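You operate a simulated robot arm through the tools that you are given. There is no shell and no other tool. Be economical: measure what you need, move in short steps, check, and stop when the job is done.

The job below is to be done with a simulated robot arm. You get a single attempt, and the scene is never put back.

TASK
Put things in order on the table. At the end: the white sugar packet is on the brown coaster; the black roll of bags from the table stands where the orange slim tin stood; the orange slim tin stands where the red book stood; the red book from the table stands where the white sugar packet stood; whatever was shut is shut again. Leave all else as you found it, and nothing knocked over. Set down upright: sugar packet.

Only the result counts: the job must be done as asked and must still hold three seconds after the hand-in. Knocking over, shifting, dropping, spilling or breaking anything else fails it.

THE ROBOT
A 5-joint arm with a two-finger parallel gripper, fixed in place. Base frame: the origin is at the foot of the arm, x ahead of it, y to its left, z up; the work surface is at about z = 0. Lengths are in cm, angles in rad, forces in N, time in s.
With the tool pointing down near the work surface it reaches from about 26 to 60 cm from the base axis. Its first joint turns from -1.152 to 1.152 rad. The tool tilts only in the upright plane through the base axis and itself; it spins freely about its own axis. Payload 1.57 kg.
Tool frame: the origin (TCP) lies between the finger pads and is the grasp point; the fingertips stand 3 cm ahead of it; z points along the fingers, y is the line along which they close. The gripper opens to 8 cm. The fingers are 1.7 cm wide and 1.2 cm thick; the gripper's body (4 by 8.2 cm) begins 8 cm behind the TCP.
Orientation is told as [roll, pitch, yaw] about the base's x, y, z axes, in that order, counted from this pose: with the fingers straight down and closing along the base's y, the tool's x points along the base's -x, its y along +y and its z along -z.

THE INTERFACE
- The arm moves only by the tool play_rows. Its argument "deltas" is a list of rows, each an object of numbers (a shift or turn left out is 0, a gripper value left out holds the last): "x", "y", "z": the shift along the tool's x, y, z in units of 250 mm (1.0 is 250 mm); "wx", "wy", "wz": the turn, a rotation vector about the tool's x, y, z in units of 45 degrees (1.0 is 45 degrees); "jaw": the gripper command, from -1 (shut) to 1 (fully open), values between in proportion. In form: [{"x": .., "y": .., "z": .., "wx": .., "wy": .., "wz": .., "jaw": ..}, ...]. A call has 1 to 10 rows; each row is the pose to reach, as a shift and turn from the pose commanded when the call began, along the tool's axes at that moment. A call with a number of a shift or a turn outside -1 to 1 is refused whole. Rows are played at 5 a second. More than 5 cm and 0.15 rad between two rows, or a gripper value outside its range, and nothing of the call is played. A pose out of reach is approached as far as the arm can. The call stops where the force on the tool passes 40 N (or 10 N more than at its start, if that is more) or the arm is blocked; 0.2 s more then pass. The fingers move at their own pace (about 15.3 cm/s each) and stop on an object; they squeeze with about 21 N. The grip force told is the motor's: it shows also when the fingers shut on nothing. Time passes only in rows, and 0.2 s behind the last, so rows that repeat a pose let the fingers close. The reply holds the time, the measured pose of the TCP, the force on the tool along the base axes, the opening and the grip force, in the units named above and with some noise, with the torque about the TCP (base axes, N m) and any sound that the robot's microphone picked up.
- Cameras (640 x 400 px; columns grow to the right, rows downward): "scene" is fixed at [4.16, 41, 51.15]; the picture's right is [-0.64, -0.77, 0.00], its down [-0.55, 0.46, -0.70] and it looks along [0.54, -0.44, -0.72] (base axes); focal length 222 px, centre (320, 200). "wrist" rides on the gripper at [7.2, -0.7, -12.2] in the tool frame; the picture's right is [0.09, 1.00, 0.00], its down [-0.84, 0.08, -0.54] and it looks along [-0.54, 0.05, 0.84] (tool axes); focal length 238 px, centre (320, 200). There is no depth. A picture from a camera that has moved, and an enlarged one, comes with that camera's place and axes in the base frame and with its lens.
- grab_frame(camera): a new picture of that camera. No time passes.
- zoom(camera, box): a new picture of the part [left, top, right, bottom] of that camera's present view, enlarged. No time passes.
- sign_off(): hands the job in; it is judged then, once.

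Work in short steps. Places have to be worked out from the pictures, the camera data and where the tool is seen: move nearer, look again, correct. Check each grasp and each placing, and mend what went wrong. You have 120 turns and 68 pictures in all, those below and enlarged ones among them. Open the gripper and draw the arm clear of the work before you hand the job in, unless the task says otherwise; then end with one line.

The tools are called after "Emit:" by a JSON object that holds its "api" and its "payload". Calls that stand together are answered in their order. play_rows: Moves the arm, as the interface text tells. Its arguments: {"type":"object","properties":{"deltas":{"type":"array","items":{"type":"object","properties":{"x":{"type":"number"},"y":{"type":"number"},"z":{"type":"number"},"wx":{"type":"number"},"wy":{"type":"number"},"wz":{"type":"number"},"jaw":{"type":"number"}}}}},"required":["deltas"]} The other tools are called the same way: grab_frame (camera) takes a picture; zoom (camera, box) takes an enlarged picture of a part of a camera's view; sign_off () hands the job in.

At the start:

```text
time_s: 0.0
position: [40.0, 17.11, 31.26]
tool_rot: [0.0, 0.0, 0.0]
wrist_force: [-0.3, 0.3, 0.9]
moment: [-0.01, 0.02, 0.01]
gripper_width: 7.99
finger_force: 0.0
```

scene: 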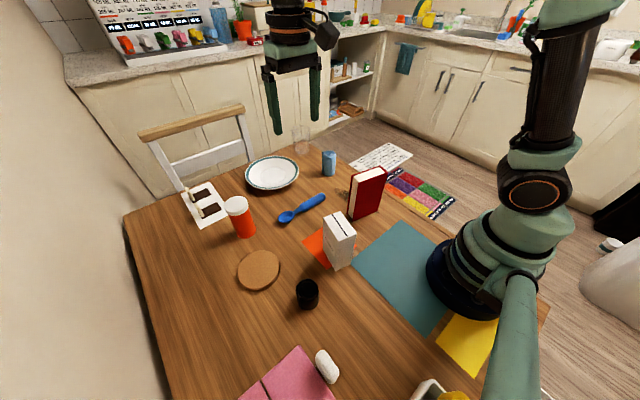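
wrist: 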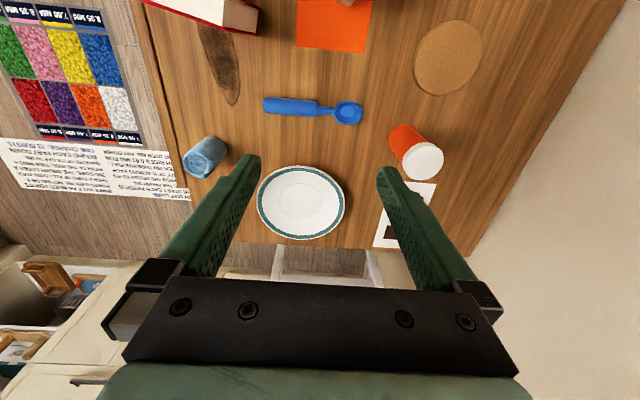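

I'll begin with an enlarged look at the table objects to locate them precisely.

Emit:
{"api": "zoom", "payload": {"camera": "scene", "box": [200, 140, 440, 320]}}

Emit:
{"api": "zoom", "payload": {"camera": "wrist", "box": [140, 0, 500, 225]}}

```text
2.22 times, centred on (320, 230) of scene
camera zoom: at [4.16, 41.0, 51.15], right [-0.64, -0.77, 0.0], down [-0.55, 0.46, -0.7], along [0.54, -0.44, -0.72], focal length 494 px, centre (320, 133)
```

zoom: 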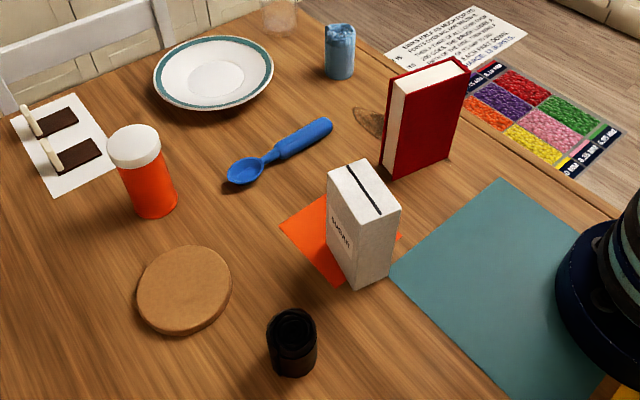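

```text
1.78 times, centred on (320, 112) of wrist
camera zoom: at [32.98, 16.43, 43.59], right [-0.09, 1.0, 0.0], down [0.84, 0.08, 0.54], along [0.54, 0.05, -0.84], focal length 424 px, centre (320, 356)
```

zoom: 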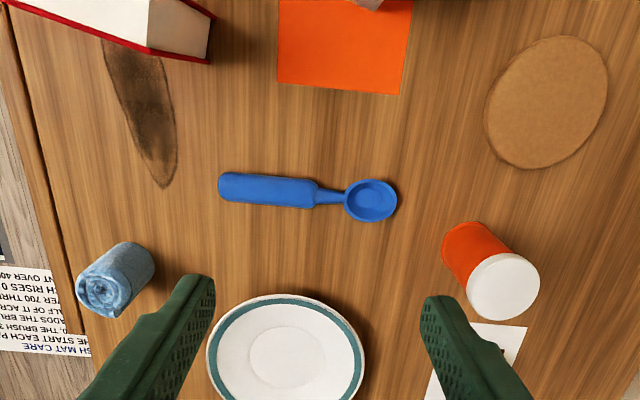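

Estimates: sugar ≈(23.7,19.4), book ≈(31,2), tin ≈(46.3,33.5), black roll ≈(20,32), coaster ≈(33.2,36.6). I move above the sugar packet at a safe height and look.

Emit:
{"api": "play_rows", "payload": {"deltas": [{"x": 0.16, "y": 0.02, "z": 0.02}, {"x": 0.32, "y": 0.04, "z": 0.05, "wz": 0.08}, {"x": 0.48, "y": 0.06, "z": 0.08, "wz": 0.16}, {"x": 0.62, "y": 0.088, "z": 0.12, "wz": 0.23}, {"x": 0.62, "y": 0.088, "z": 0.12, "wz": 0.23}]}}

Emit:
{"api": "grab_frame", "payload": {"camera": "wrist"}}

Emit:
{"api": "grab_frame", "payload": {"camera": "scene"}}

```text
time_s: 1.2
position: [24.4, 19.26, 28.48]
tool_rot: [0.0, 0.0, -0.182]
wrist_force: [-0.3, -0.9, 0.5]
moment: [-0.02, 0.01, -0.01]
gripper_width: 8.02
finger_force: 0.0
```

```text
63 pictures are left
camera wrist: at [17.22, 19.91, 40.77], right [0.09, 1.0, 0.0], down [0.84, -0.07, 0.54], along [0.54, -0.05, -0.84], focal length 238 px, centre (320, 200)
```

wrist: 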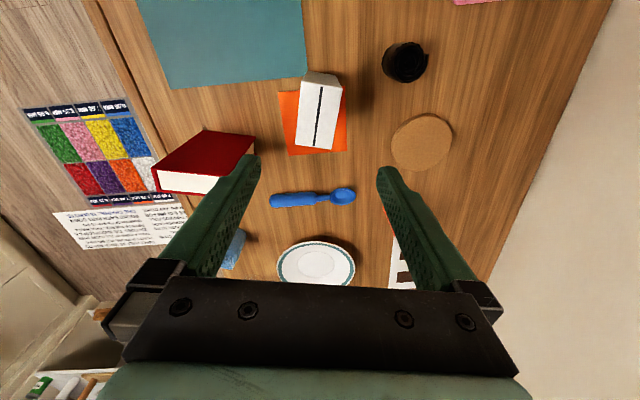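

```text
62 pictures are left
```

scene: 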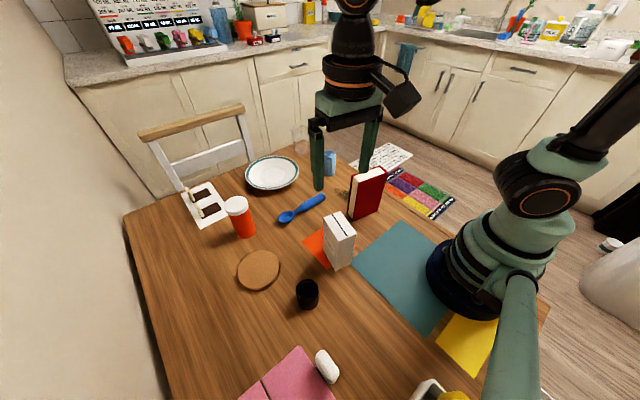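

I zoom in on the sugar packet and its neighbours to get corners.

Emit:
{"api": "zoom", "payload": {"camera": "wrist", "box": [240, 40, 464, 180]}}

Emit:
{"api": "zoom", "payload": {"camera": "wrist", "box": [130, 90, 290, 190]}}

```text
2.86 times, centred on (352, 110) of wrist
camera zoom: at [17.22, 19.91, 40.77], right [0.09, 1.0, 0.0], down [0.84, -0.07, 0.54], along [0.54, -0.05, -0.84], focal length 681 px, centre (229, 457)
```

zoom: 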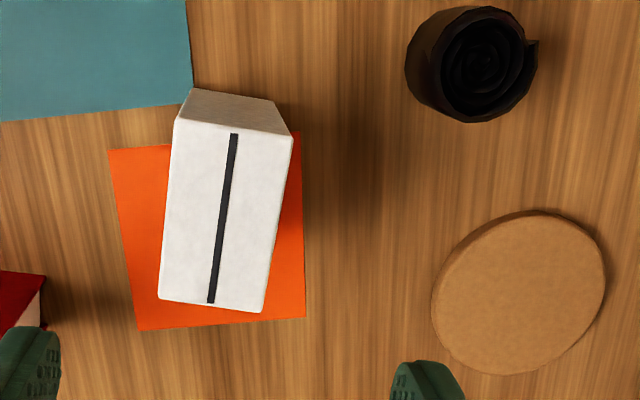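

```text
4.00 times, centred on (210, 140) of wrist
camera zoom: at [17.22, 19.91, 40.77], right [0.09, 1.0, 0.0], down [0.84, -0.07, 0.54], along [0.54, -0.05, -0.84], focal length 953 px, centre (760, 440)
```

zoom: 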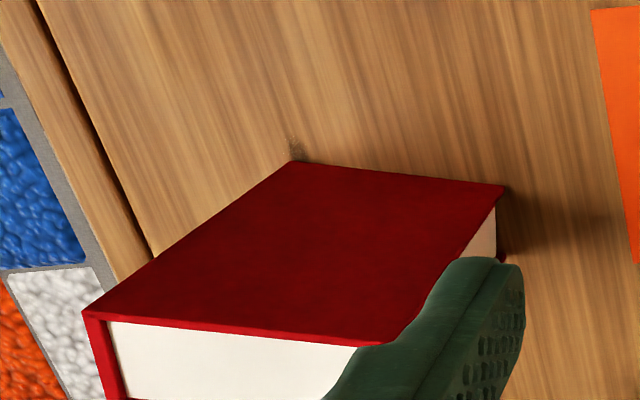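

Sugar top is about 4.3 × 6.8 cm, 13 high, centred near (24.0,19.1), yaw ≈ -0.23. I descend with open fingers in two stages, first partially, then check.

Emit:
{"api": "play_rows", "payload": {"deltas": [{"x": 0.017, "y": -0.008, "z": 0.14, "wz": 0.06}, {"x": 0.017, "y": -0.008, "z": 0.28, "wz": 0.06}, {"x": 0.017, "y": -0.008, "z": 0.42, "wz": 0.06}, {"x": 0.017, "y": -0.008, "z": 0.42, "wz": 0.06}]}}

Emit:
{"api": "grab_frame", "payload": {"camera": "wrist"}}

Emit:
{"api": "zoom", "payload": {"camera": "scene", "box": [220, 140, 460, 290]}}

```text
time_s: 2.2
position: [23.99, 19.03, 17.47]
tool_rot: [0.0, 0.0, -0.226]
wrist_force: [-0.3, -0.3, -0.2]
moment: [0.01, -0.01, 0.0]
gripper_width: 8.01
finger_force: 0.1
```

```text
59 pictures are left
camera wrist: at [16.86, 20.1, 29.89], right [0.13, 0.99, 0.0], down [0.83, -0.11, 0.54], along [0.54, -0.07, -0.84], focal length 238 px, centre (320, 200)
```

wrist: 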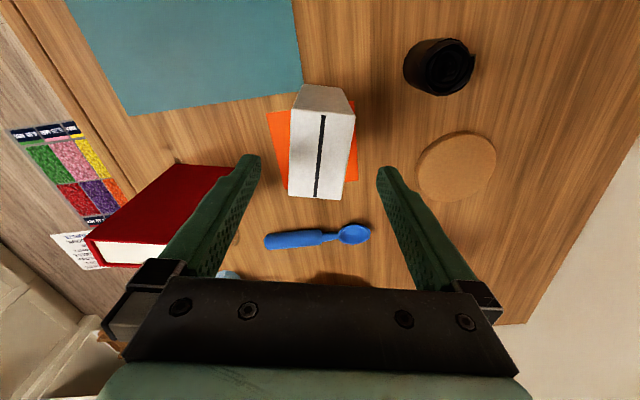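

```text
2.67 times, centred on (340, 215) of scene
camera zoom: at [4.16, 41.0, 51.15], right [-0.64, -0.77, 0.0], down [-0.55, 0.46, -0.7], along [0.54, -0.44, -0.72], focal length 592 px, centre (267, 160)
```

zoom: 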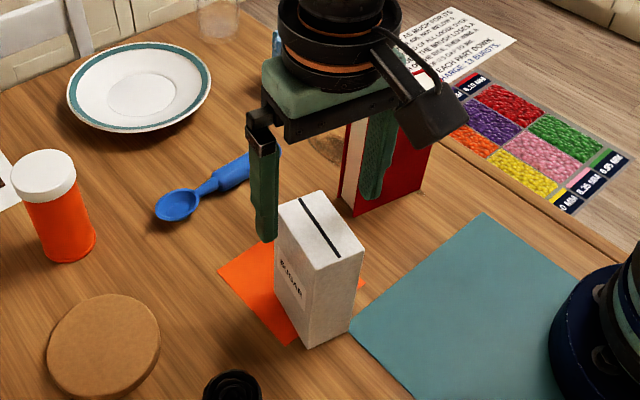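

The packet is centred between the fingers. Go down to TCP z≈8.5 and close.

Emit:
{"api": "play_rows", "payload": {"deltas": [{"y": 0.004, "z": 0.12, "x": 0.004}, {"y": 0.004, "z": 0.24, "x": 0.004}, {"y": 0.004, "z": 0.36, "x": 0.004}, {"y": 0.004, "z": 0.36, "x": 0.004, "jaw": -1}, {"y": 0.004, "z": 0.36, "x": 0.004, "jaw": -1}, {"y": 0.004, "z": 0.36, "x": 0.004, "jaw": -1}, {"y": 0.004, "z": 0.36, "x": 0.004, "jaw": -1}]}}

Emit:
{"api": "zoom", "payload": {"camera": "scene", "box": [220, 140, 460, 290]}}

```text
time_s: 3.8
position: [24.08, 19.26, 8.38]
tool_rot: [0.0, -0.001, -0.227]
wrist_force: [-0.2, 0.3, -0.5]
moment: [0.01, 0.03, -0.02]
gripper_width: 4.5
finger_force: 21.1
```

```text
2.67 times, centred on (340, 215) of scene
camera zoom: at [4.16, 41.0, 51.15], right [-0.64, -0.77, 0.0], down [-0.55, 0.46, -0.7], along [0.54, -0.44, -0.72], focal length 592 px, centre (267, 160)
```

zoom: 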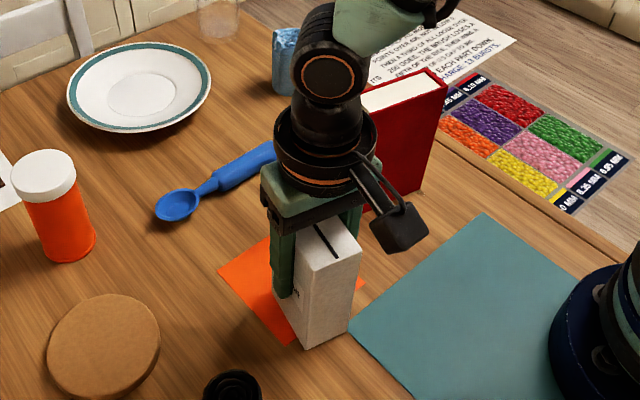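

Grip is firm at 4.5 cm. Lift about 7 cm and carry over the coaster (≈33.2,36.4), then look.

Emit:
{"api": "play_rows", "payload": {"deltas": [{"z": -0.12}, {"z": -0.28}, {"x": -0.04, "y": 0.15, "z": -0.28}, {"x": -0.08, "y": 0.3, "z": -0.28}, {"x": -0.12, "y": 0.45, "z": -0.28}, {"x": -0.16, "y": 0.6, "z": -0.28}, {"x": -0.202, "y": 0.751, "z": -0.28}, {"x": -0.202, "y": 0.751, "z": -0.28}]}}

Emit:
{"api": "zoom", "payload": {"camera": "scene", "box": [160, 160, 400, 310]}}

Emit:
{"api": "grab_frame", "payload": {"camera": "wrist"}}

```text
time_s: 5.6
position: [33.56, 36.41, 15.59]
tool_rot: [-0.002, 0.001, -0.226]
wrist_force: [1.5, 0.2, -4.0]
moment: [-0.03, -0.02, 0.02]
gripper_width: 4.5
finger_force: 21.2
```

```text
2.67 times, centred on (280, 235) of scene
camera zoom: at [4.16, 41.0, 51.15], right [-0.64, -0.77, 0.0], down [-0.55, 0.46, -0.7], along [0.54, -0.44, -0.72], focal length 592 px, centre (427, 107)
```

zoom: 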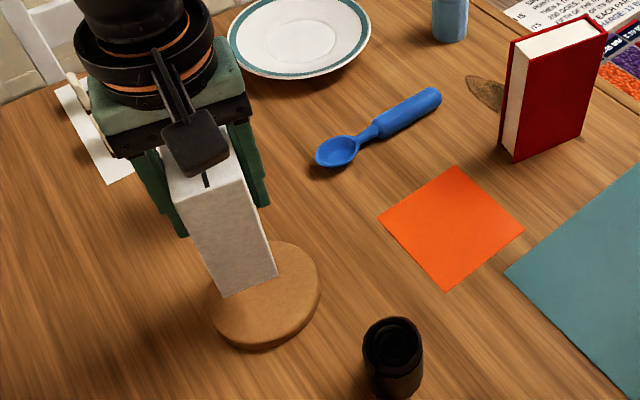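

```text
55 pictures are left
camera wrist: at [26.45, 37.42, 27.92], right [0.13, 0.99, 0.0], down [0.83, -0.11, 0.54], along [0.54, -0.07, -0.84], focal length 238 px, centre (320, 200)
```

wrist: 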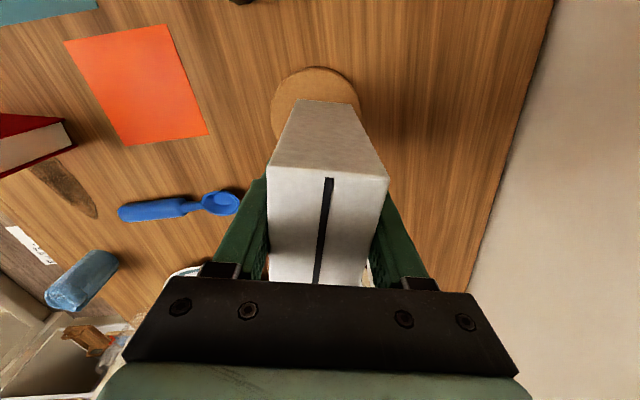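

Alignment is good; the packet sits over the coaster. Lower to just above the coaster, then in small steps while watching the force.

Emit:
{"api": "play_rows", "payload": {"deltas": [{"x": 0.008, "z": 0.12}, {"x": 0.008, "z": 0.225}, {"x": 0.008, "z": 0.225}]}}

Emit:
{"api": "zoom", "payload": {"camera": "scene", "box": [200, 200, 328, 280]}}

```text
time_s: 6.4
position: [33.29, 36.35, 10.17]
tool_rot: [0.001, 0.001, -0.228]
wrist_force: [0.3, 0.1, -4.5]
moment: [-0.05, -0.03, 0.02]
gripper_width: 4.5
finger_force: 20.8
```

```text
5.00 times, centred on (264, 240) of scene
camera zoom: at [4.16, 41.0, 51.15], right [-0.64, -0.77, 0.0], down [-0.55, 0.46, -0.7], along [0.54, -0.44, -0.72], focal length 1111 px, centre (600, 0)
```

zoom: 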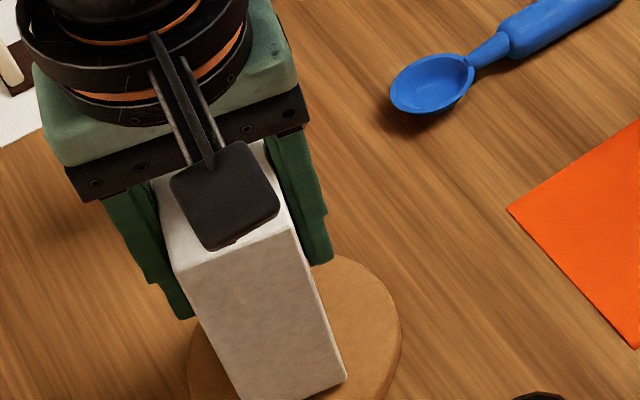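

Emit:
{"api": "play_rows", "payload": {"deltas": [{"z": 0.01}, {"z": 0.02}, {"z": 0.025}, {"z": 0.025}]}}

```text
time_s: 7.4
position: [33.25, 36.46, 9.69]
tool_rot: [0.002, 0.0, -0.227]
wrist_force: [-0.7, -6.7, 12.6]
moment: [-0.58, 0.15, -0.05]
gripper_width: 4.47
finger_force: 21.3
```

Contact: vertical force turned to +12.6 N at z≈9.7, so the packet rests on the coaster. I ease up slightly and open, then rise clear.

Emit:
{"api": "play_rows", "payload": {"deltas": [{"z": -0.005}, {"z": -0.007, "jaw": -0.2}, {"z": -0.007, "jaw": 0.5}, {"z": -0.007, "jaw": 1}, {"z": -0.15}, {"z": -0.3}, {"z": -0.45}, {"z": -0.45}]}}

Emit:
{"api": "zoom", "payload": {"camera": "scene", "box": [180, 160, 420, 310]}}

```text
time_s: 9.2
position: [33.16, 36.47, 20.91]
tool_rot: [-0.001, 0.001, -0.226]
wrist_force: [0.0, -0.7, 0.6]
moment: [-0.01, 0.0, -0.05]
gripper_width: 7.99
finger_force: 0.0
```

```text
2.67 times, centred on (300, 235) of scene
camera zoom: at [4.16, 41.0, 51.15], right [-0.64, -0.77, 0.0], down [-0.55, 0.46, -0.7], along [0.54, -0.44, -0.72], focal length 592 px, centre (373, 107)
```

zoom: 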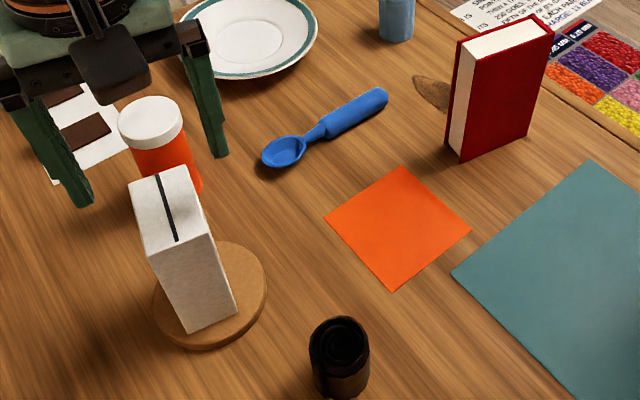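

The packet stands on the coaster and everything else is in place. Next the book; I travel toward it high up while turning the tool so the fingers will close across its thickness.

Emit:
{"api": "play_rows", "payload": {"deltas": [{"x": -0.0, "y": 0, "z": -0.1}, {"x": -0.026, "y": -0.16, "z": -0.2, "wz": 0.18}, {"x": -0.052, "y": -0.32, "z": -0.24, "wz": 0.36}, {"x": -0.078, "y": -0.48, "z": -0.24, "wz": 0.54}, {"x": -0.104, "y": -0.64, "z": -0.24, "wz": 0.72}, {"x": -0.13, "y": -0.8, "z": -0.24, "wz": 0.9}, {"x": -0.13, "y": -0.8, "z": -0.24, "wz": 0.9}]}}

```text
time_s: 10.8
position: [32.06, 15.99, 26.64]
tool_rot: [0.001, 0.001, -0.934]
wrist_force: [0.1, -0.9, -0.5]
moment: [0.0, 0.01, 0.0]
gripper_width: 7.99
finger_force: 0.1
```

Continue to above the book with the remaining turn, then look.

Emit:
{"api": "play_rows", "payload": {"deltas": [{"x": -0.063, "y": -0.055, "wz": 0.16}, {"x": -0.126, "y": -0.11, "wz": 0.32}, {"x": -0.189, "y": -0.165, "wz": 0.48}, {"x": -0.252, "y": -0.22, "wz": 0.64}, {"x": -0.315, "y": -0.275, "wz": 0.8}, {"x": -0.378, "y": -0.329, "wz": 0.95}, {"x": -0.378, "y": -0.329, "wz": 0.95}]}}

Emit:
{"api": "grab_frame", "payload": {"camera": "wrist"}}

Emit:
{"api": "zoom", "payload": {"camera": "scene", "box": [330, 140, 426, 230]}}

```text
time_s: 12.4
position: [30.85, 3.75, 26.6]
tool_rot: [-0.001, 0.001, -1.682]
wrist_force: [-0.6, 0.9, 0.1]
moment: [0.0, 0.0, -0.02]
gripper_width: 8.02
finger_force: 0.1
```

```text
52 pictures are left
camera wrist: at [30.99, 11.02, 38.88], right [1.0, -0.02, 0.0], down [-0.02, -0.84, 0.54], along [-0.01, -0.54, -0.84], focal length 238 px, centre (320, 200)
```

wrist: 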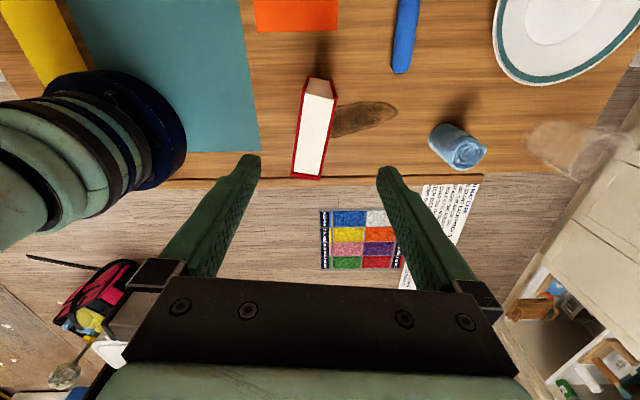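

```text
4.44 times, centred on (378, 185) of scene
camera zoom: at [4.16, 41.0, 51.15], right [-0.64, -0.77, 0.0], down [-0.55, 0.46, -0.7], along [0.54, -0.44, -0.72], focal length 987 px, centre (62, 267)
```

zoom: 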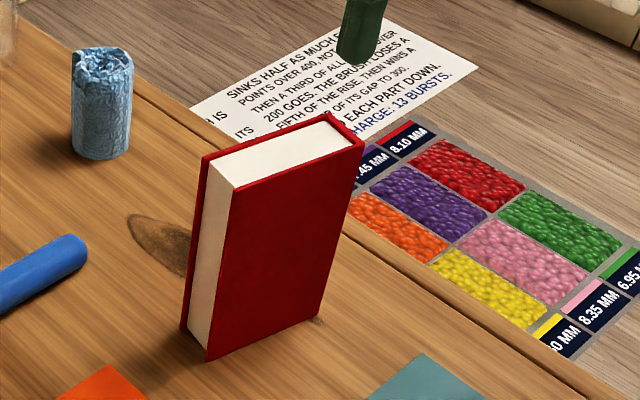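

Book: ~3.3 × 9.3 cm, 15 high, centre ≈(30.3,2.85), long axis turned 0.216 from y. I align and come down to just above it and check.

Emit:
{"api": "play_rows", "payload": {"deltas": [{"x": -0.038, "y": -0.018, "z": 0.1, "wz": 0.134}, {"x": -0.038, "y": -0.018, "z": 0.28, "wz": 0.134}, {"x": -0.038, "y": -0.018, "z": 0.28, "wz": 0.134}]}}

Emit:
{"api": "grab_frame", "payload": {"camera": "wrist"}}

```text
time_s: 13.2
position: [30.17, 2.7, 19.45]
tool_rot: [0.0, 0.0, -1.785]
wrist_force: [1.1, -0.1, 0.0]
moment: [0.02, -0.01, 0.0]
gripper_width: 8.0
finger_force: 0.0
```

```text
50 pictures are left
camera wrist: at [31.06, 9.95, 31.79], right [0.99, -0.12, 0.0], down [-0.1, -0.83, 0.54], along [-0.07, -0.54, -0.84], focal length 238 px, centre (320, 200)
```

wrist: 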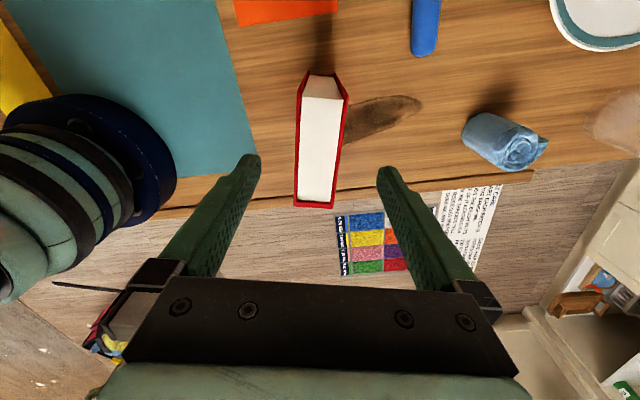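

Aligned. Descend to z≈10 and close.

Emit:
{"api": "play_rows", "payload": {"deltas": [{"z": 0.13}, {"z": 0.26}, {"z": 0.37}, {"z": 0.37, "jaw": -1}, {"z": 0.37, "jaw": -1}, {"z": 0.37, "jaw": -1}, {"z": 0.37, "jaw": -1}]}}

Emit:
{"api": "zoom", "payload": {"camera": "scene", "box": [280, 110, 440, 230]}}

```text
time_s: 14.8
position: [29.89, 2.84, 10.49]
tool_rot: [0.0, 0.001, -1.785]
wrist_force: [-0.6, 0.3, -0.3]
moment: [-0.01, 0.02, -0.03]
gripper_width: 3.37
finger_force: 21.8
```

```text
3.33 times, centred on (360, 170) of scene
camera zoom: at [4.16, 41.0, 51.15], right [-0.64, -0.77, 0.0], down [-0.55, 0.46, -0.7], along [0.54, -0.44, -0.72], focal length 740 px, centre (187, 300)
```

zoom: 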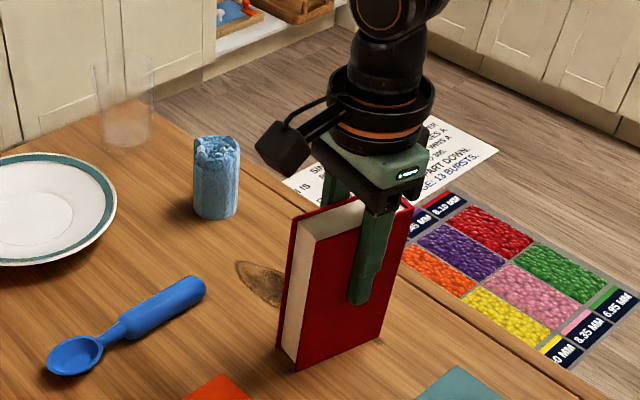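

Book held. Lift 4 cm and carry to above the old sugar spot (24.0,19.15).

Emit:
{"api": "play_rows", "payload": {"deltas": [{"z": -0.08}, {"z": -0.18}, {"x": 0.117, "y": -0.074, "z": -0.18}, {"x": 0.235, "y": -0.148, "z": -0.18}, {"x": 0.352, "y": -0.221, "z": -0.18}, {"x": 0.47, "y": -0.295, "z": -0.18}, {"x": 0.587, "y": -0.369, "z": -0.18}, {"x": 0.587, "y": -0.369, "z": -0.18}]}}

Emit:
{"api": "zoom", "payload": {"camera": "scene", "box": [200, 140, 440, 290]}}

```text
time_s: 16.6
position: [24.48, 19.27, 15.11]
tool_rot: [0.002, 0.001, -1.784]
wrist_force: [-0.5, 0.3, -2.8]
moment: [-0.03, 0.03, -0.01]
gripper_width: 3.38
finger_force: 21.2
```

```text
2.67 times, centred on (320, 215) of scene
camera zoom: at [4.16, 41.0, 51.15], right [-0.64, -0.77, 0.0], down [-0.55, 0.46, -0.7], along [0.54, -0.44, -0.72], focal length 592 px, centre (320, 160)
```

zoom: 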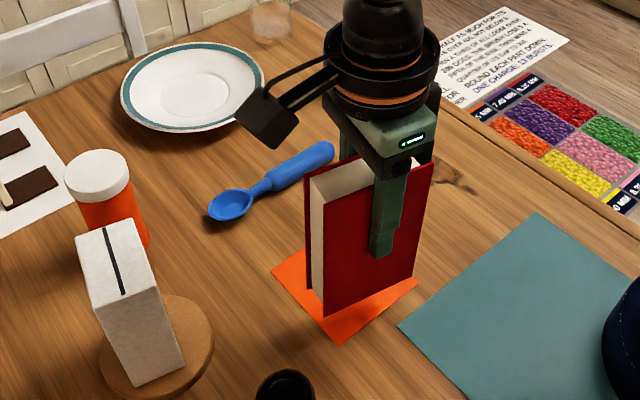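

Over the spot; small x correction and lower to about 0.5 cm above the table, then feel for contact.

Emit:
{"api": "play_rows", "payload": {"deltas": [{"x": -0.007, "y": -0.015, "z": 0.09}, {"x": -0.007, "y": -0.015, "z": 0.16}, {"x": -0.007, "y": -0.015, "z": 0.172}, {"x": -0.007, "y": -0.015, "z": 0.18}, {"x": -0.007, "y": -0.015, "z": 0.18}]}}

```text
time_s: 17.8
position: [23.91, 19.08, 10.59]
tool_rot: [0.001, 0.001, -1.786]
wrist_force: [0.4, -0.4, -2.0]
moment: [-0.03, -0.01, -0.01]
gripper_width: 3.38
finger_force: 20.7
```

Emit:
{"api": "play_rows", "payload": {"deltas": [{"z": 0.006}, {"z": 0.012}, {"z": 0.012}]}}

```text
time_s: 18.6
position: [23.99, 19.07, 10.32]
tool_rot: [0.002, 0.002, -1.785]
wrist_force: [-2.0, -5.6, 22.5]
moment: [0.12, 0.25, -0.01]
gripper_width: 3.4
finger_force: 21.1
```

Contact made (22 N). Ease, release and rise.

Emit:
{"api": "play_rows", "payload": {"deltas": [{"z": -0.006}, {"z": -0.006, "jaw": -0.4}, {"z": -0.006, "jaw": 0.3}, {"z": -0.006, "jaw": 1}, {"z": -0.006, "jaw": 1}, {"z": -0.15}, {"z": -0.3}, {"z": -0.48}, {"z": -0.6}, {"z": -0.6}]}}

Emit:
{"api": "zoom", "payload": {"camera": "scene", "box": [200, 140, 440, 290]}}

```text
time_s: 20.8
position: [23.72, 18.99, 25.07]
tool_rot: [-0.002, -0.001, -1.786]
wrist_force: [-0.6, -0.2, -0.6]
moment: [-0.01, 0.01, -0.01]
gripper_width: 8.01
finger_force: 0.1
```

```text
2.67 times, centred on (320, 215) of scene
camera zoom: at [4.16, 41.0, 51.15], right [-0.64, -0.77, 0.0], down [-0.55, 0.46, -0.7], along [0.54, -0.44, -0.72], focal length 592 px, centre (320, 160)
```

zoom: 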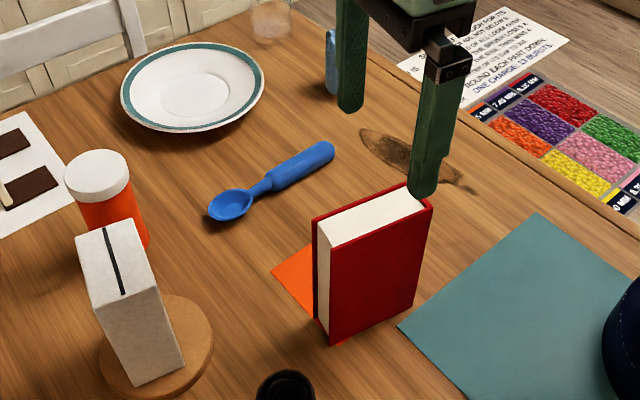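

Book stands at the sugar spot. Next the tin: move over it (≈46.3,33.5), keeping this yaw, and look.

Emit:
{"api": "play_rows", "payload": {"deltas": [{"x": 0.126, "y": 0.127}, {"x": 0.253, "y": 0.253}, {"x": 0.38, "y": 0.38}, {"x": 0.506, "y": 0.507, "z": 0.04}, {"x": 0.632, "y": 0.633, "z": 0.08}, {"x": 0.759, "y": 0.76, "z": 0.12}, {"x": 0.759, "y": 0.76, "z": 0.12}]}}

Emit:
{"api": "grab_frame", "payload": {"camera": "wrist"}}

Emit:
{"api": "zoom", "payload": {"camera": "scene", "box": [180, 160, 310, 290]}}

```text
time_s: 22.4
position: [46.23, 33.32, 21.93]
tool_rot: [-0.001, -0.004, -1.786]
wrist_force: [0.3, -1.5, 0.0]
moment: [0.01, 0.02, -0.02]
gripper_width: 8.01
finger_force: 0.1
```

```text
46 pictures are left
camera wrist: at [47.19, 40.58, 34.2], right [0.99, -0.12, 0.0], down [-0.1, -0.83, 0.54], along [-0.07, -0.54, -0.84], focal length 238 px, centre (320, 200)
```

wrist: 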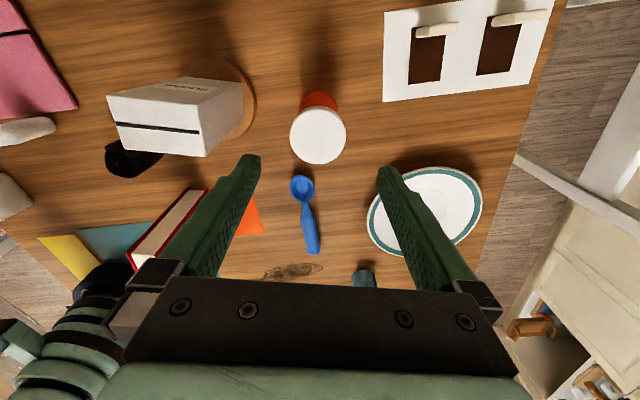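

```text
3.08 times, centred on (245, 225) of scene
camera zoom: at [4.16, 41.0, 51.15], right [-0.64, -0.77, 0.0], down [-0.55, 0.46, -0.7], along [0.54, -0.44, -0.72], focal length 683 px, centre (551, 123)
```

zoom: 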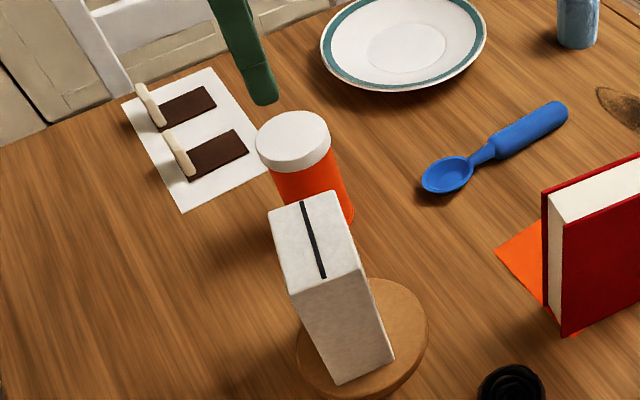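

Tin is centred at ≈(46.2,33.2), diameter ~5.6, right below. Descend to z≈6 and close.

Emit:
{"api": "play_rows", "payload": {"deltas": [{"z": 0.15}, {"z": 0.3}, {"z": 0.45}, {"z": 0.58}, {"z": 0.64}, {"z": 0.64, "jaw": -1}, {"z": 0.64, "jaw": -1}, {"z": 0.64, "jaw": -1}, {"z": 0.64, "jaw": -1}]}}

Emit:
{"api": "zoom", "payload": {"camera": "scene", "box": [180, 160, 310, 290]}}

```text
time_s: 24.4
position: [46.56, 33.55, 6.19]
tool_rot: [-0.001, 0.001, -1.786]
wrist_force: [0.3, -0.1, 0.3]
moment: [-0.02, 0.02, 0.01]
gripper_width: 5.32
finger_force: 20.9
```

```text
3.08 times, centred on (245, 225) of scene
camera zoom: at [4.16, 41.0, 51.15], right [-0.64, -0.77, 0.0], down [-0.55, 0.46, -0.7], along [0.54, -0.44, -0.72], focal length 683 px, centre (551, 123)
```

zoom: 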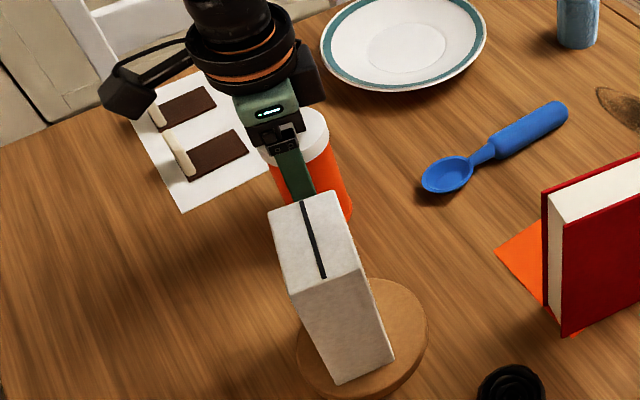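

Tin held. Lift 5 cm and carry toward the book's old spot in two legs.

Emit:
{"api": "play_rows", "payload": {"deltas": [{"z": -0.1}, {"z": -0.22}, {"x": -0.16, "y": -0.045, "z": -0.22}, {"x": -0.32, "y": -0.09, "z": -0.22}, {"x": -0.48, "y": -0.135, "z": -0.22}, {"x": -0.64, "y": -0.18, "z": -0.22}, {"x": -0.8, "y": -0.224, "z": -0.22}, {"x": -0.8, "y": -0.224, "z": -0.22}]}}

```text
time_s: 26.2
position: [36.86, 15.09, 11.67]
tool_rot: [0.0, 0.001, -1.787]
wrist_force: [0.5, 0.3, -2.0]
moment: [0.0, 0.02, -0.03]
gripper_width: 5.31
finger_force: 20.4
```

Second leg to above (30.25,2.85).

Emit:
{"api": "play_rows", "payload": {"deltas": [{"x": -0.18, "y": -0.05}, {"x": -0.36, "y": -0.1}, {"x": -0.535, "y": -0.154}, {"x": -0.535, "y": -0.154, "z": 0.1}, {"x": -0.535, "y": -0.154, "z": 0.19}, {"x": -0.535, "y": -0.154, "z": 0.19}]}}

Emit:
{"api": "zoom", "payload": {"camera": "scene", "box": [280, 120, 440, 240]}}

```text
time_s: 27.6
position: [30.12, 3.08, 6.95]
tool_rot: [-0.001, 0.001, -1.785]
wrist_force: [-0.7, 0.0, -1.5]
moment: [0.01, 0.03, -0.02]
gripper_width: 5.32
finger_force: 20.8
```

```text
3.33 times, centred on (360, 180) of scene
camera zoom: at [4.16, 41.0, 51.15], right [-0.64, -0.77, 0.0], down [-0.55, 0.46, -0.7], along [0.54, -0.44, -0.72], focal length 740 px, centre (187, 267)
```

zoom: 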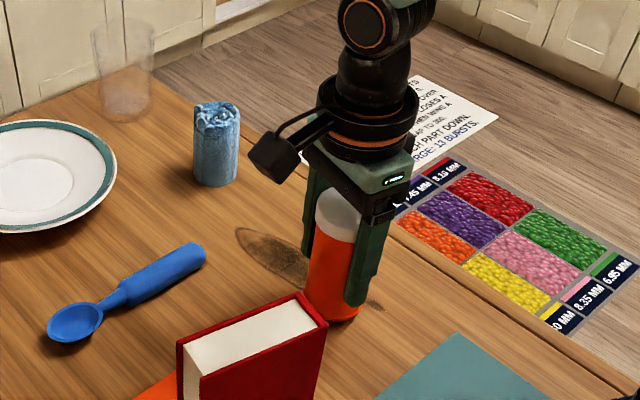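

Tin is about 0.7 cm above the table at the book spot. Lower in small steps until contact.

Emit:
{"api": "play_rows", "payload": {"deltas": [{"x": -0.006, "y": 0.002, "z": 0.01}, {"x": -0.006, "y": 0.002, "z": 0.018}, {"x": -0.006, "y": 0.002, "z": 0.026}, {"x": -0.006, "y": 0.002, "z": 0.032}, {"x": -0.006, "y": 0.002, "z": 0.032}]}}

```text
time_s: 28.8
position: [30.15, 2.8, 6.19]
tool_rot: [0.001, -0.001, -1.785]
wrist_force: [-5.5, 2.2, 19.6]
moment: [-0.05, 0.38, 0.06]
gripper_width: 5.3
finger_force: 21.0
```

Contact at 20 N. Ease, release and rise.

Emit:
{"api": "play_rows", "payload": {"deltas": [{"z": -0.006}, {"z": -0.006, "jaw": 0.0}, {"z": -0.006, "jaw": 0.5}, {"z": -0.006, "jaw": 1}, {"z": -0.006, "jaw": 1}, {"z": -0.15}, {"z": -0.3}, {"z": -0.48}, {"z": -0.66}, {"z": -0.66}]}}

Emit:
{"api": "zoom", "payload": {"camera": "scene", "box": [200, 140, 440, 320]}}

```text
time_s: 31.0
position: [30.07, 2.69, 22.7]
tool_rot: [-0.001, 0.001, -1.785]
wrist_force: [-0.4, -0.7, 0.2]
moment: [-0.01, 0.03, -0.01]
gripper_width: 7.99
finger_force: 0.0
```

```text
2.22 times, centred on (320, 230) of scene
camera zoom: at [4.16, 41.0, 51.15], right [-0.64, -0.77, 0.0], down [-0.55, 0.46, -0.7], along [0.54, -0.44, -0.72], focal length 494 px, centre (320, 133)
```

zoom: 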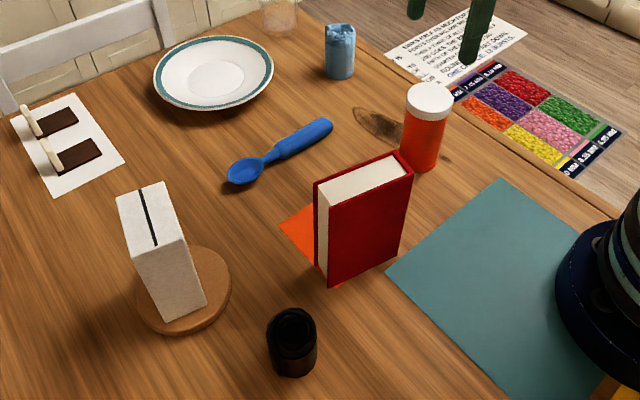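

Tin stands on the book's spot. Now to the black roll (≈20,32): move near above it and look.

Emit:
{"api": "play_rows", "payload": {"deltas": [{"x": 0.14, "y": -0.085, "z": -0.05}, {"x": 0.28, "y": -0.17, "z": -0.05}, {"x": 0.42, "y": -0.255, "z": -0.05}, {"x": 0.56, "y": -0.34, "z": -0.05}, {"x": 0.7, "y": -0.425, "z": -0.05}, {"x": 0.84, "y": -0.51, "z": -0.02}, {"x": 0.98, "y": -0.59, "z": 0.04}, {"x": 0.98, "y": -0.59, "z": 0.1}, {"x": 0.98, "y": -0.59, "z": 0.1}]}}

Emit:
{"api": "grab_frame", "payload": {"camera": "wrist"}}

Emit:
{"api": "zoom", "payload": {"camera": "scene", "box": [250, 240, 378, 320]}}

```text
time_s: 33.0
position: [20.79, 29.87, 20.13]
tool_rot: [-0.001, 0.001, -1.786]
wrist_force: [-0.5, -0.4, 0.0]
moment: [-0.04, 0.02, 0.01]
gripper_width: 8.0
finger_force: 0.0
```

```text
41 pictures are left
camera wrist: at [21.71, 37.07, 32.35], right [0.99, -0.12, 0.0], down [-0.1, -0.83, 0.54], along [-0.07, -0.54, -0.84], focal length 238 px, centre (320, 200)
```

wrist: 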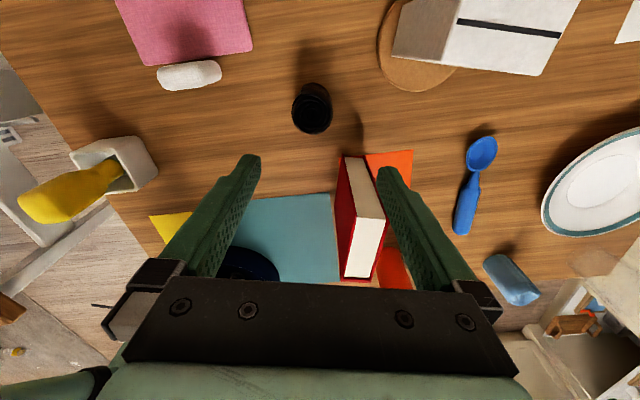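

```text
5.00 times, centred on (314, 280) of scene
camera zoom: at [4.16, 41.0, 51.15], right [-0.64, -0.77, 0.0], down [-0.55, 0.46, -0.7], along [0.54, -0.44, -0.72], focal length 1111 px, centre (350, -200)
```

zoom: 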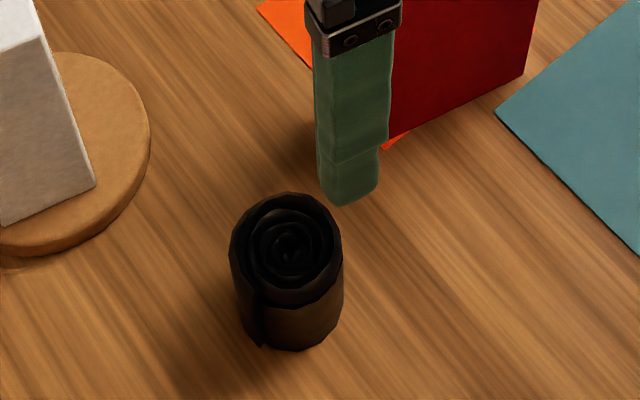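

Roll centre ≈(20.1,31.3), ~4.6 wide, ~6.5 high. Align over it and descend part-way.

Emit:
{"api": "play_rows", "payload": {"deltas": [{"x": 0.052, "y": -0.04, "z": 0.1}, {"x": 0.052, "y": -0.04, "z": 0.25}, {"x": 0.052, "y": -0.04, "z": 0.38}, {"x": 0.052, "y": -0.04, "z": 0.38}]}}

Emit:
{"api": "grab_frame", "payload": {"camera": "wrist"}}

Emit:
{"api": "zoom", "payload": {"camera": "scene", "box": [240, 200, 400, 320]}}

```text
time_s: 34.0
position: [20.02, 31.41, 10.57]
tool_rot: [0.001, 0.0, -1.785]
wrist_force: [-0.7, -0.8, -0.4]
moment: [0.0, 0.01, -0.03]
gripper_width: 7.98
finger_force: 0.1
```

```text
39 pictures are left
camera wrist: at [20.87, 38.61, 22.95], right [0.99, -0.12, 0.0], down [-0.1, -0.83, 0.54], along [-0.07, -0.54, -0.84], focal length 238 px, centre (320, 200)
```

wrist: 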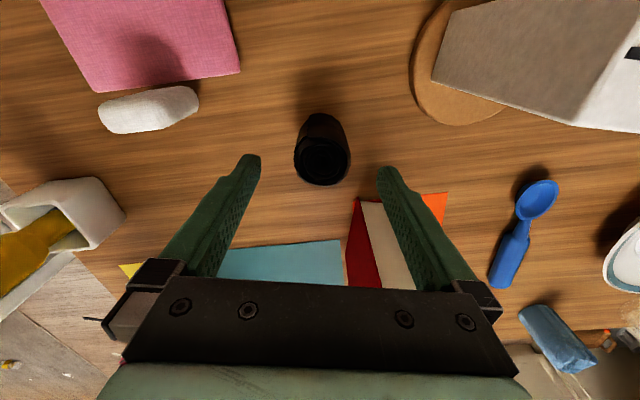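

```text
3.33 times, centred on (320, 260) of scene
camera zoom: at [4.16, 41.0, 51.15], right [-0.64, -0.77, 0.0], down [-0.55, 0.46, -0.7], along [0.54, -0.44, -0.72], focal length 740 px, centre (320, 0)
```

zoom: 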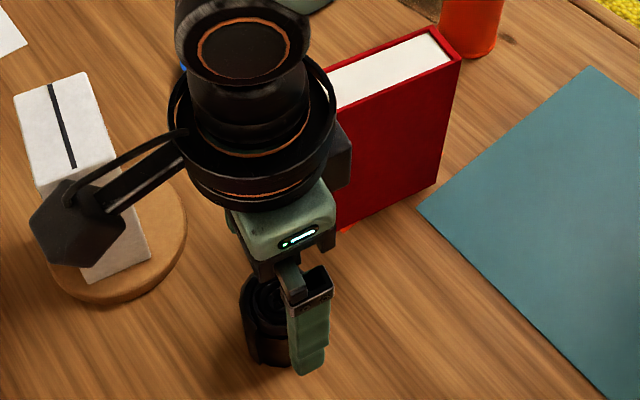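

Well centred. Descend to z≈3.8 and close.

Emit:
{"api": "play_rows", "payload": {"deltas": [{"z": 0.1}, {"z": 0.2}, {"z": 0.27}, {"z": 0.27, "jaw": -1}, {"z": 0.27, "jaw": -1}, {"z": 0.27, "jaw": -1}, {"z": 0.27, "jaw": -1}]}}

```text
time_s: 35.6
position: [20.22, 31.33, 3.94]
tool_rot: [0.0, -0.001, -1.786]
wrist_force: [0.1, 0.6, -0.2]
moment: [0.0, 0.01, -0.01]
gripper_width: 4.71
finger_force: 21.4
```

Roll held (4.7 cm). Lift well above the sugar packet's height.

Emit:
{"api": "play_rows", "payload": {"deltas": [{"z": -0.12}, {"z": -0.28}, {"z": -0.44}, {"z": -0.6}, {"z": -0.74}, {"z": -0.74}]}}

Emit:
{"api": "grab_frame", "payload": {"camera": "scene"}}

```text
time_s: 37.0
position: [20.27, 31.62, 22.34]
tool_rot: [0.001, 0.0, -1.786]
wrist_force: [0.3, 0.6, -0.2]
moment: [-0.01, 0.0, 0.01]
gripper_width: 4.67
finger_force: 21.0
```

```text
37 pictures are left
```

scene: 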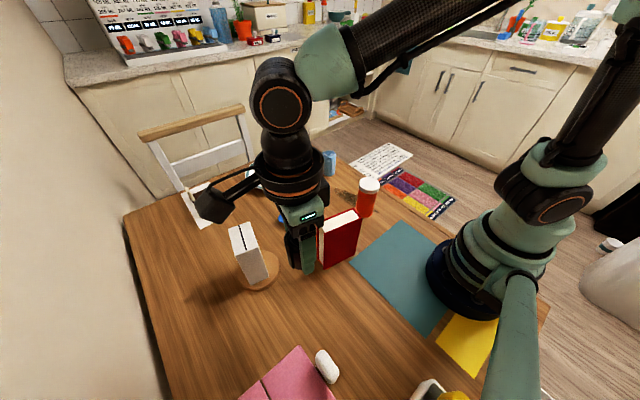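

Roll lifted. Carry across at z≈22 to the tin's old spot.

Emit:
{"api": "play_rows", "payload": {"deltas": [{"x": 0.02, "y": 0.165}, {"x": 0.05, "y": 0.33}, {"x": 0.1, "y": 0.495}, {"x": 0.16, "y": 0.66}, {"x": 0.225, "y": 0.825}, {"x": 0.295, "y": 0.99}, {"x": 0.295, "y": 0.99}]}}

```text
time_s: 38.6
position: [46.36, 33.59, 22.26]
tool_rot: [-0.002, -0.003, -1.786]
wrist_force: [0.8, 0.6, -0.7]
moment: [0.01, 0.0, -0.03]
gripper_width: 4.69
finger_force: 20.8
```

In position. Lower to about 0.6 cm above the table.

Emit:
{"api": "play_rows", "payload": {"deltas": [{"z": 0.16}, {"z": 0.32}, {"z": 0.48}, {"z": 0.62}, {"z": 0.7}, {"z": 0.7}]}}

Emit:
{"api": "zoom", "payload": {"camera": "scene", "box": [180, 160, 310, 290]}}

```text
time_s: 40.0
position: [46.25, 33.39, 4.78]
tool_rot: [0.001, 0.001, -1.785]
wrist_force: [-0.6, -0.7, 0.4]
moment: [0.0, 0.01, -0.02]
gripper_width: 4.68
finger_force: 21.6
```

```text
3.08 times, centred on (245, 225) of scene
camera zoom: at [4.16, 41.0, 51.15], right [-0.64, -0.77, 0.0], down [-0.55, 0.46, -0.7], along [0.54, -0.44, -0.72], focal length 683 px, centre (551, 123)
```

zoom: 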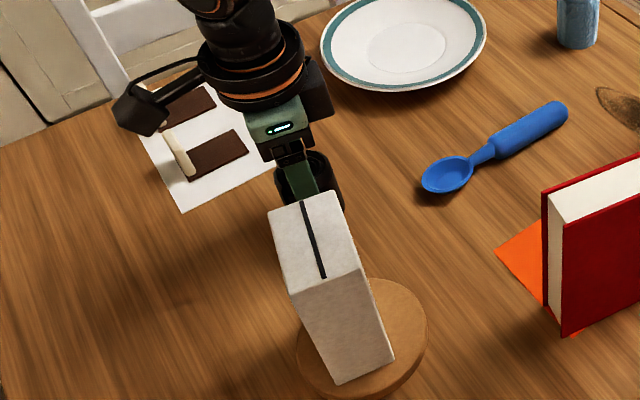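

Lower gently until contact.

Emit:
{"api": "play_rows", "payload": {"deltas": [{"z": 0.012}, {"z": 0.022}, {"z": 0.03}, {"z": 0.036}, {"z": 0.036}]}}

```text
time_s: 41.2
position: [46.08, 33.32, 3.84]
tool_rot: [0.001, 0.002, -1.784]
wrist_force: [0.1, -0.5, 0.9]
moment: [0.04, 0.03, 0.03]
gripper_width: 4.7
finger_force: 21.6
```

Emit:
{"api": "play_rows", "payload": {"deltas": [{"z": 0.004}, {"z": 0.008}, {"z": 0.008}]}}

```text
time_s: 42.0
position: [46.09, 33.3, 3.93]
tool_rot: [0.001, 0.003, -1.786]
wrist_force: [-4.5, -2.5, 13.5]
moment: [-0.21, 0.22, 0.01]
gripper_width: 4.72
finger_force: 21.1
```

Contact at 13.5 N. Ease, release, and rise straight up.

Emit:
{"api": "play_rows", "payload": {"deltas": [{"z": -0.005}, {"z": -0.005, "jaw": -0.1}, {"z": -0.005, "jaw": 0.4}, {"z": -0.005, "jaw": 1}, {"z": -0.005, "jaw": 1}, {"z": -0.15}, {"z": -0.3}, {"z": -0.48}, {"z": -0.66}, {"z": -0.74}]}}

Emit:
{"api": "grab_frame", "payload": {"camera": "wrist"}}

Emit:
{"api": "zoom", "payload": {"camera": "scene", "box": [180, 130, 420, 310]}}

```text
time_s: 44.2
position: [46.28, 33.08, 22.53]
tool_rot: [0.0, 0.0, -1.785]
wrist_force: [-0.3, -0.7, 0.0]
moment: [0.01, -0.05, 0.0]
gripper_width: 7.98
finger_force: 0.2
```

```text
35 pictures are left
camera wrist: at [47.18, 40.24, 34.79], right [0.99, -0.12, 0.0], down [-0.1, -0.83, 0.54], along [-0.07, -0.54, -0.84], focal length 238 px, centre (320, 200)
```

wrist: 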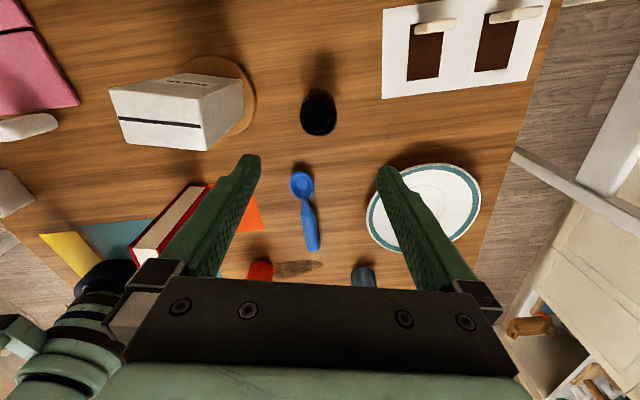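

```text
2.22 times, centred on (300, 220) of scene
camera zoom: at [4.16, 41.0, 51.15], right [-0.64, -0.77, 0.0], down [-0.55, 0.46, -0.7], along [0.54, -0.44, -0.72], focal length 494 px, centre (364, 156)
```

zoom: 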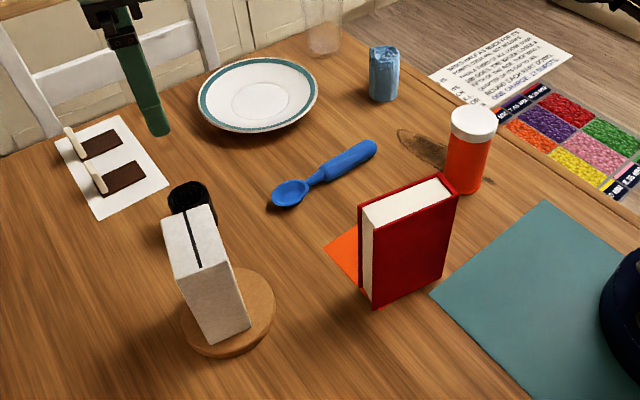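

All four items stand where they belong. Draw the arm clear to near the starting pose and check once more.

Emit:
{"api": "play_rows", "payload": {"deltas": [{"x": -0.15, "y": -0.02, "z": -0.08}, {"x": -0.3, "y": -0.05, "z": -0.16}, {"x": -0.45, "y": -0.08, "z": -0.24}, {"x": -0.6, "y": -0.1, "z": -0.32}, {"x": -0.68, "y": -0.11, "z": -0.34}, {"x": -0.68, "y": -0.11, "z": -0.34}]}}

Emit:
{"api": "grab_frame", "payload": {"camera": "scene"}}

```text
time_s: 45.6
position: [39.78, 17.21, 30.96]
tool_rot: [0.001, 0.001, -1.785]
wrist_force: [-0.1, 1.0, 0.1]
moment: [0.02, 0.01, 0.01]
gripper_width: 8.0
finger_force: 0.1
```

```text
33 pictures are left
```

scene: 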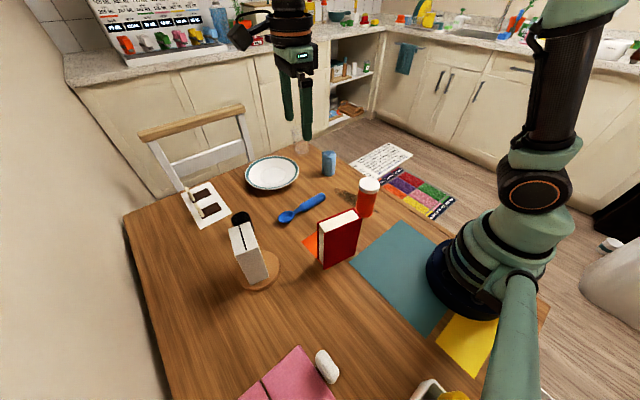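

All is in order, the gripper is open and the arm is clear; I hand the job in.

Emit:
{"api": "sign_off", "payload": {}}

```text
The job is handed in.
```

The sugar packet stands upright on the brown coaster, the red book is where the packet was, the orange tin is where the book was, and the black roll is where the tin was. I opened nothing, saw nothing else moved or knocked over in the last picture, and handed the job in.
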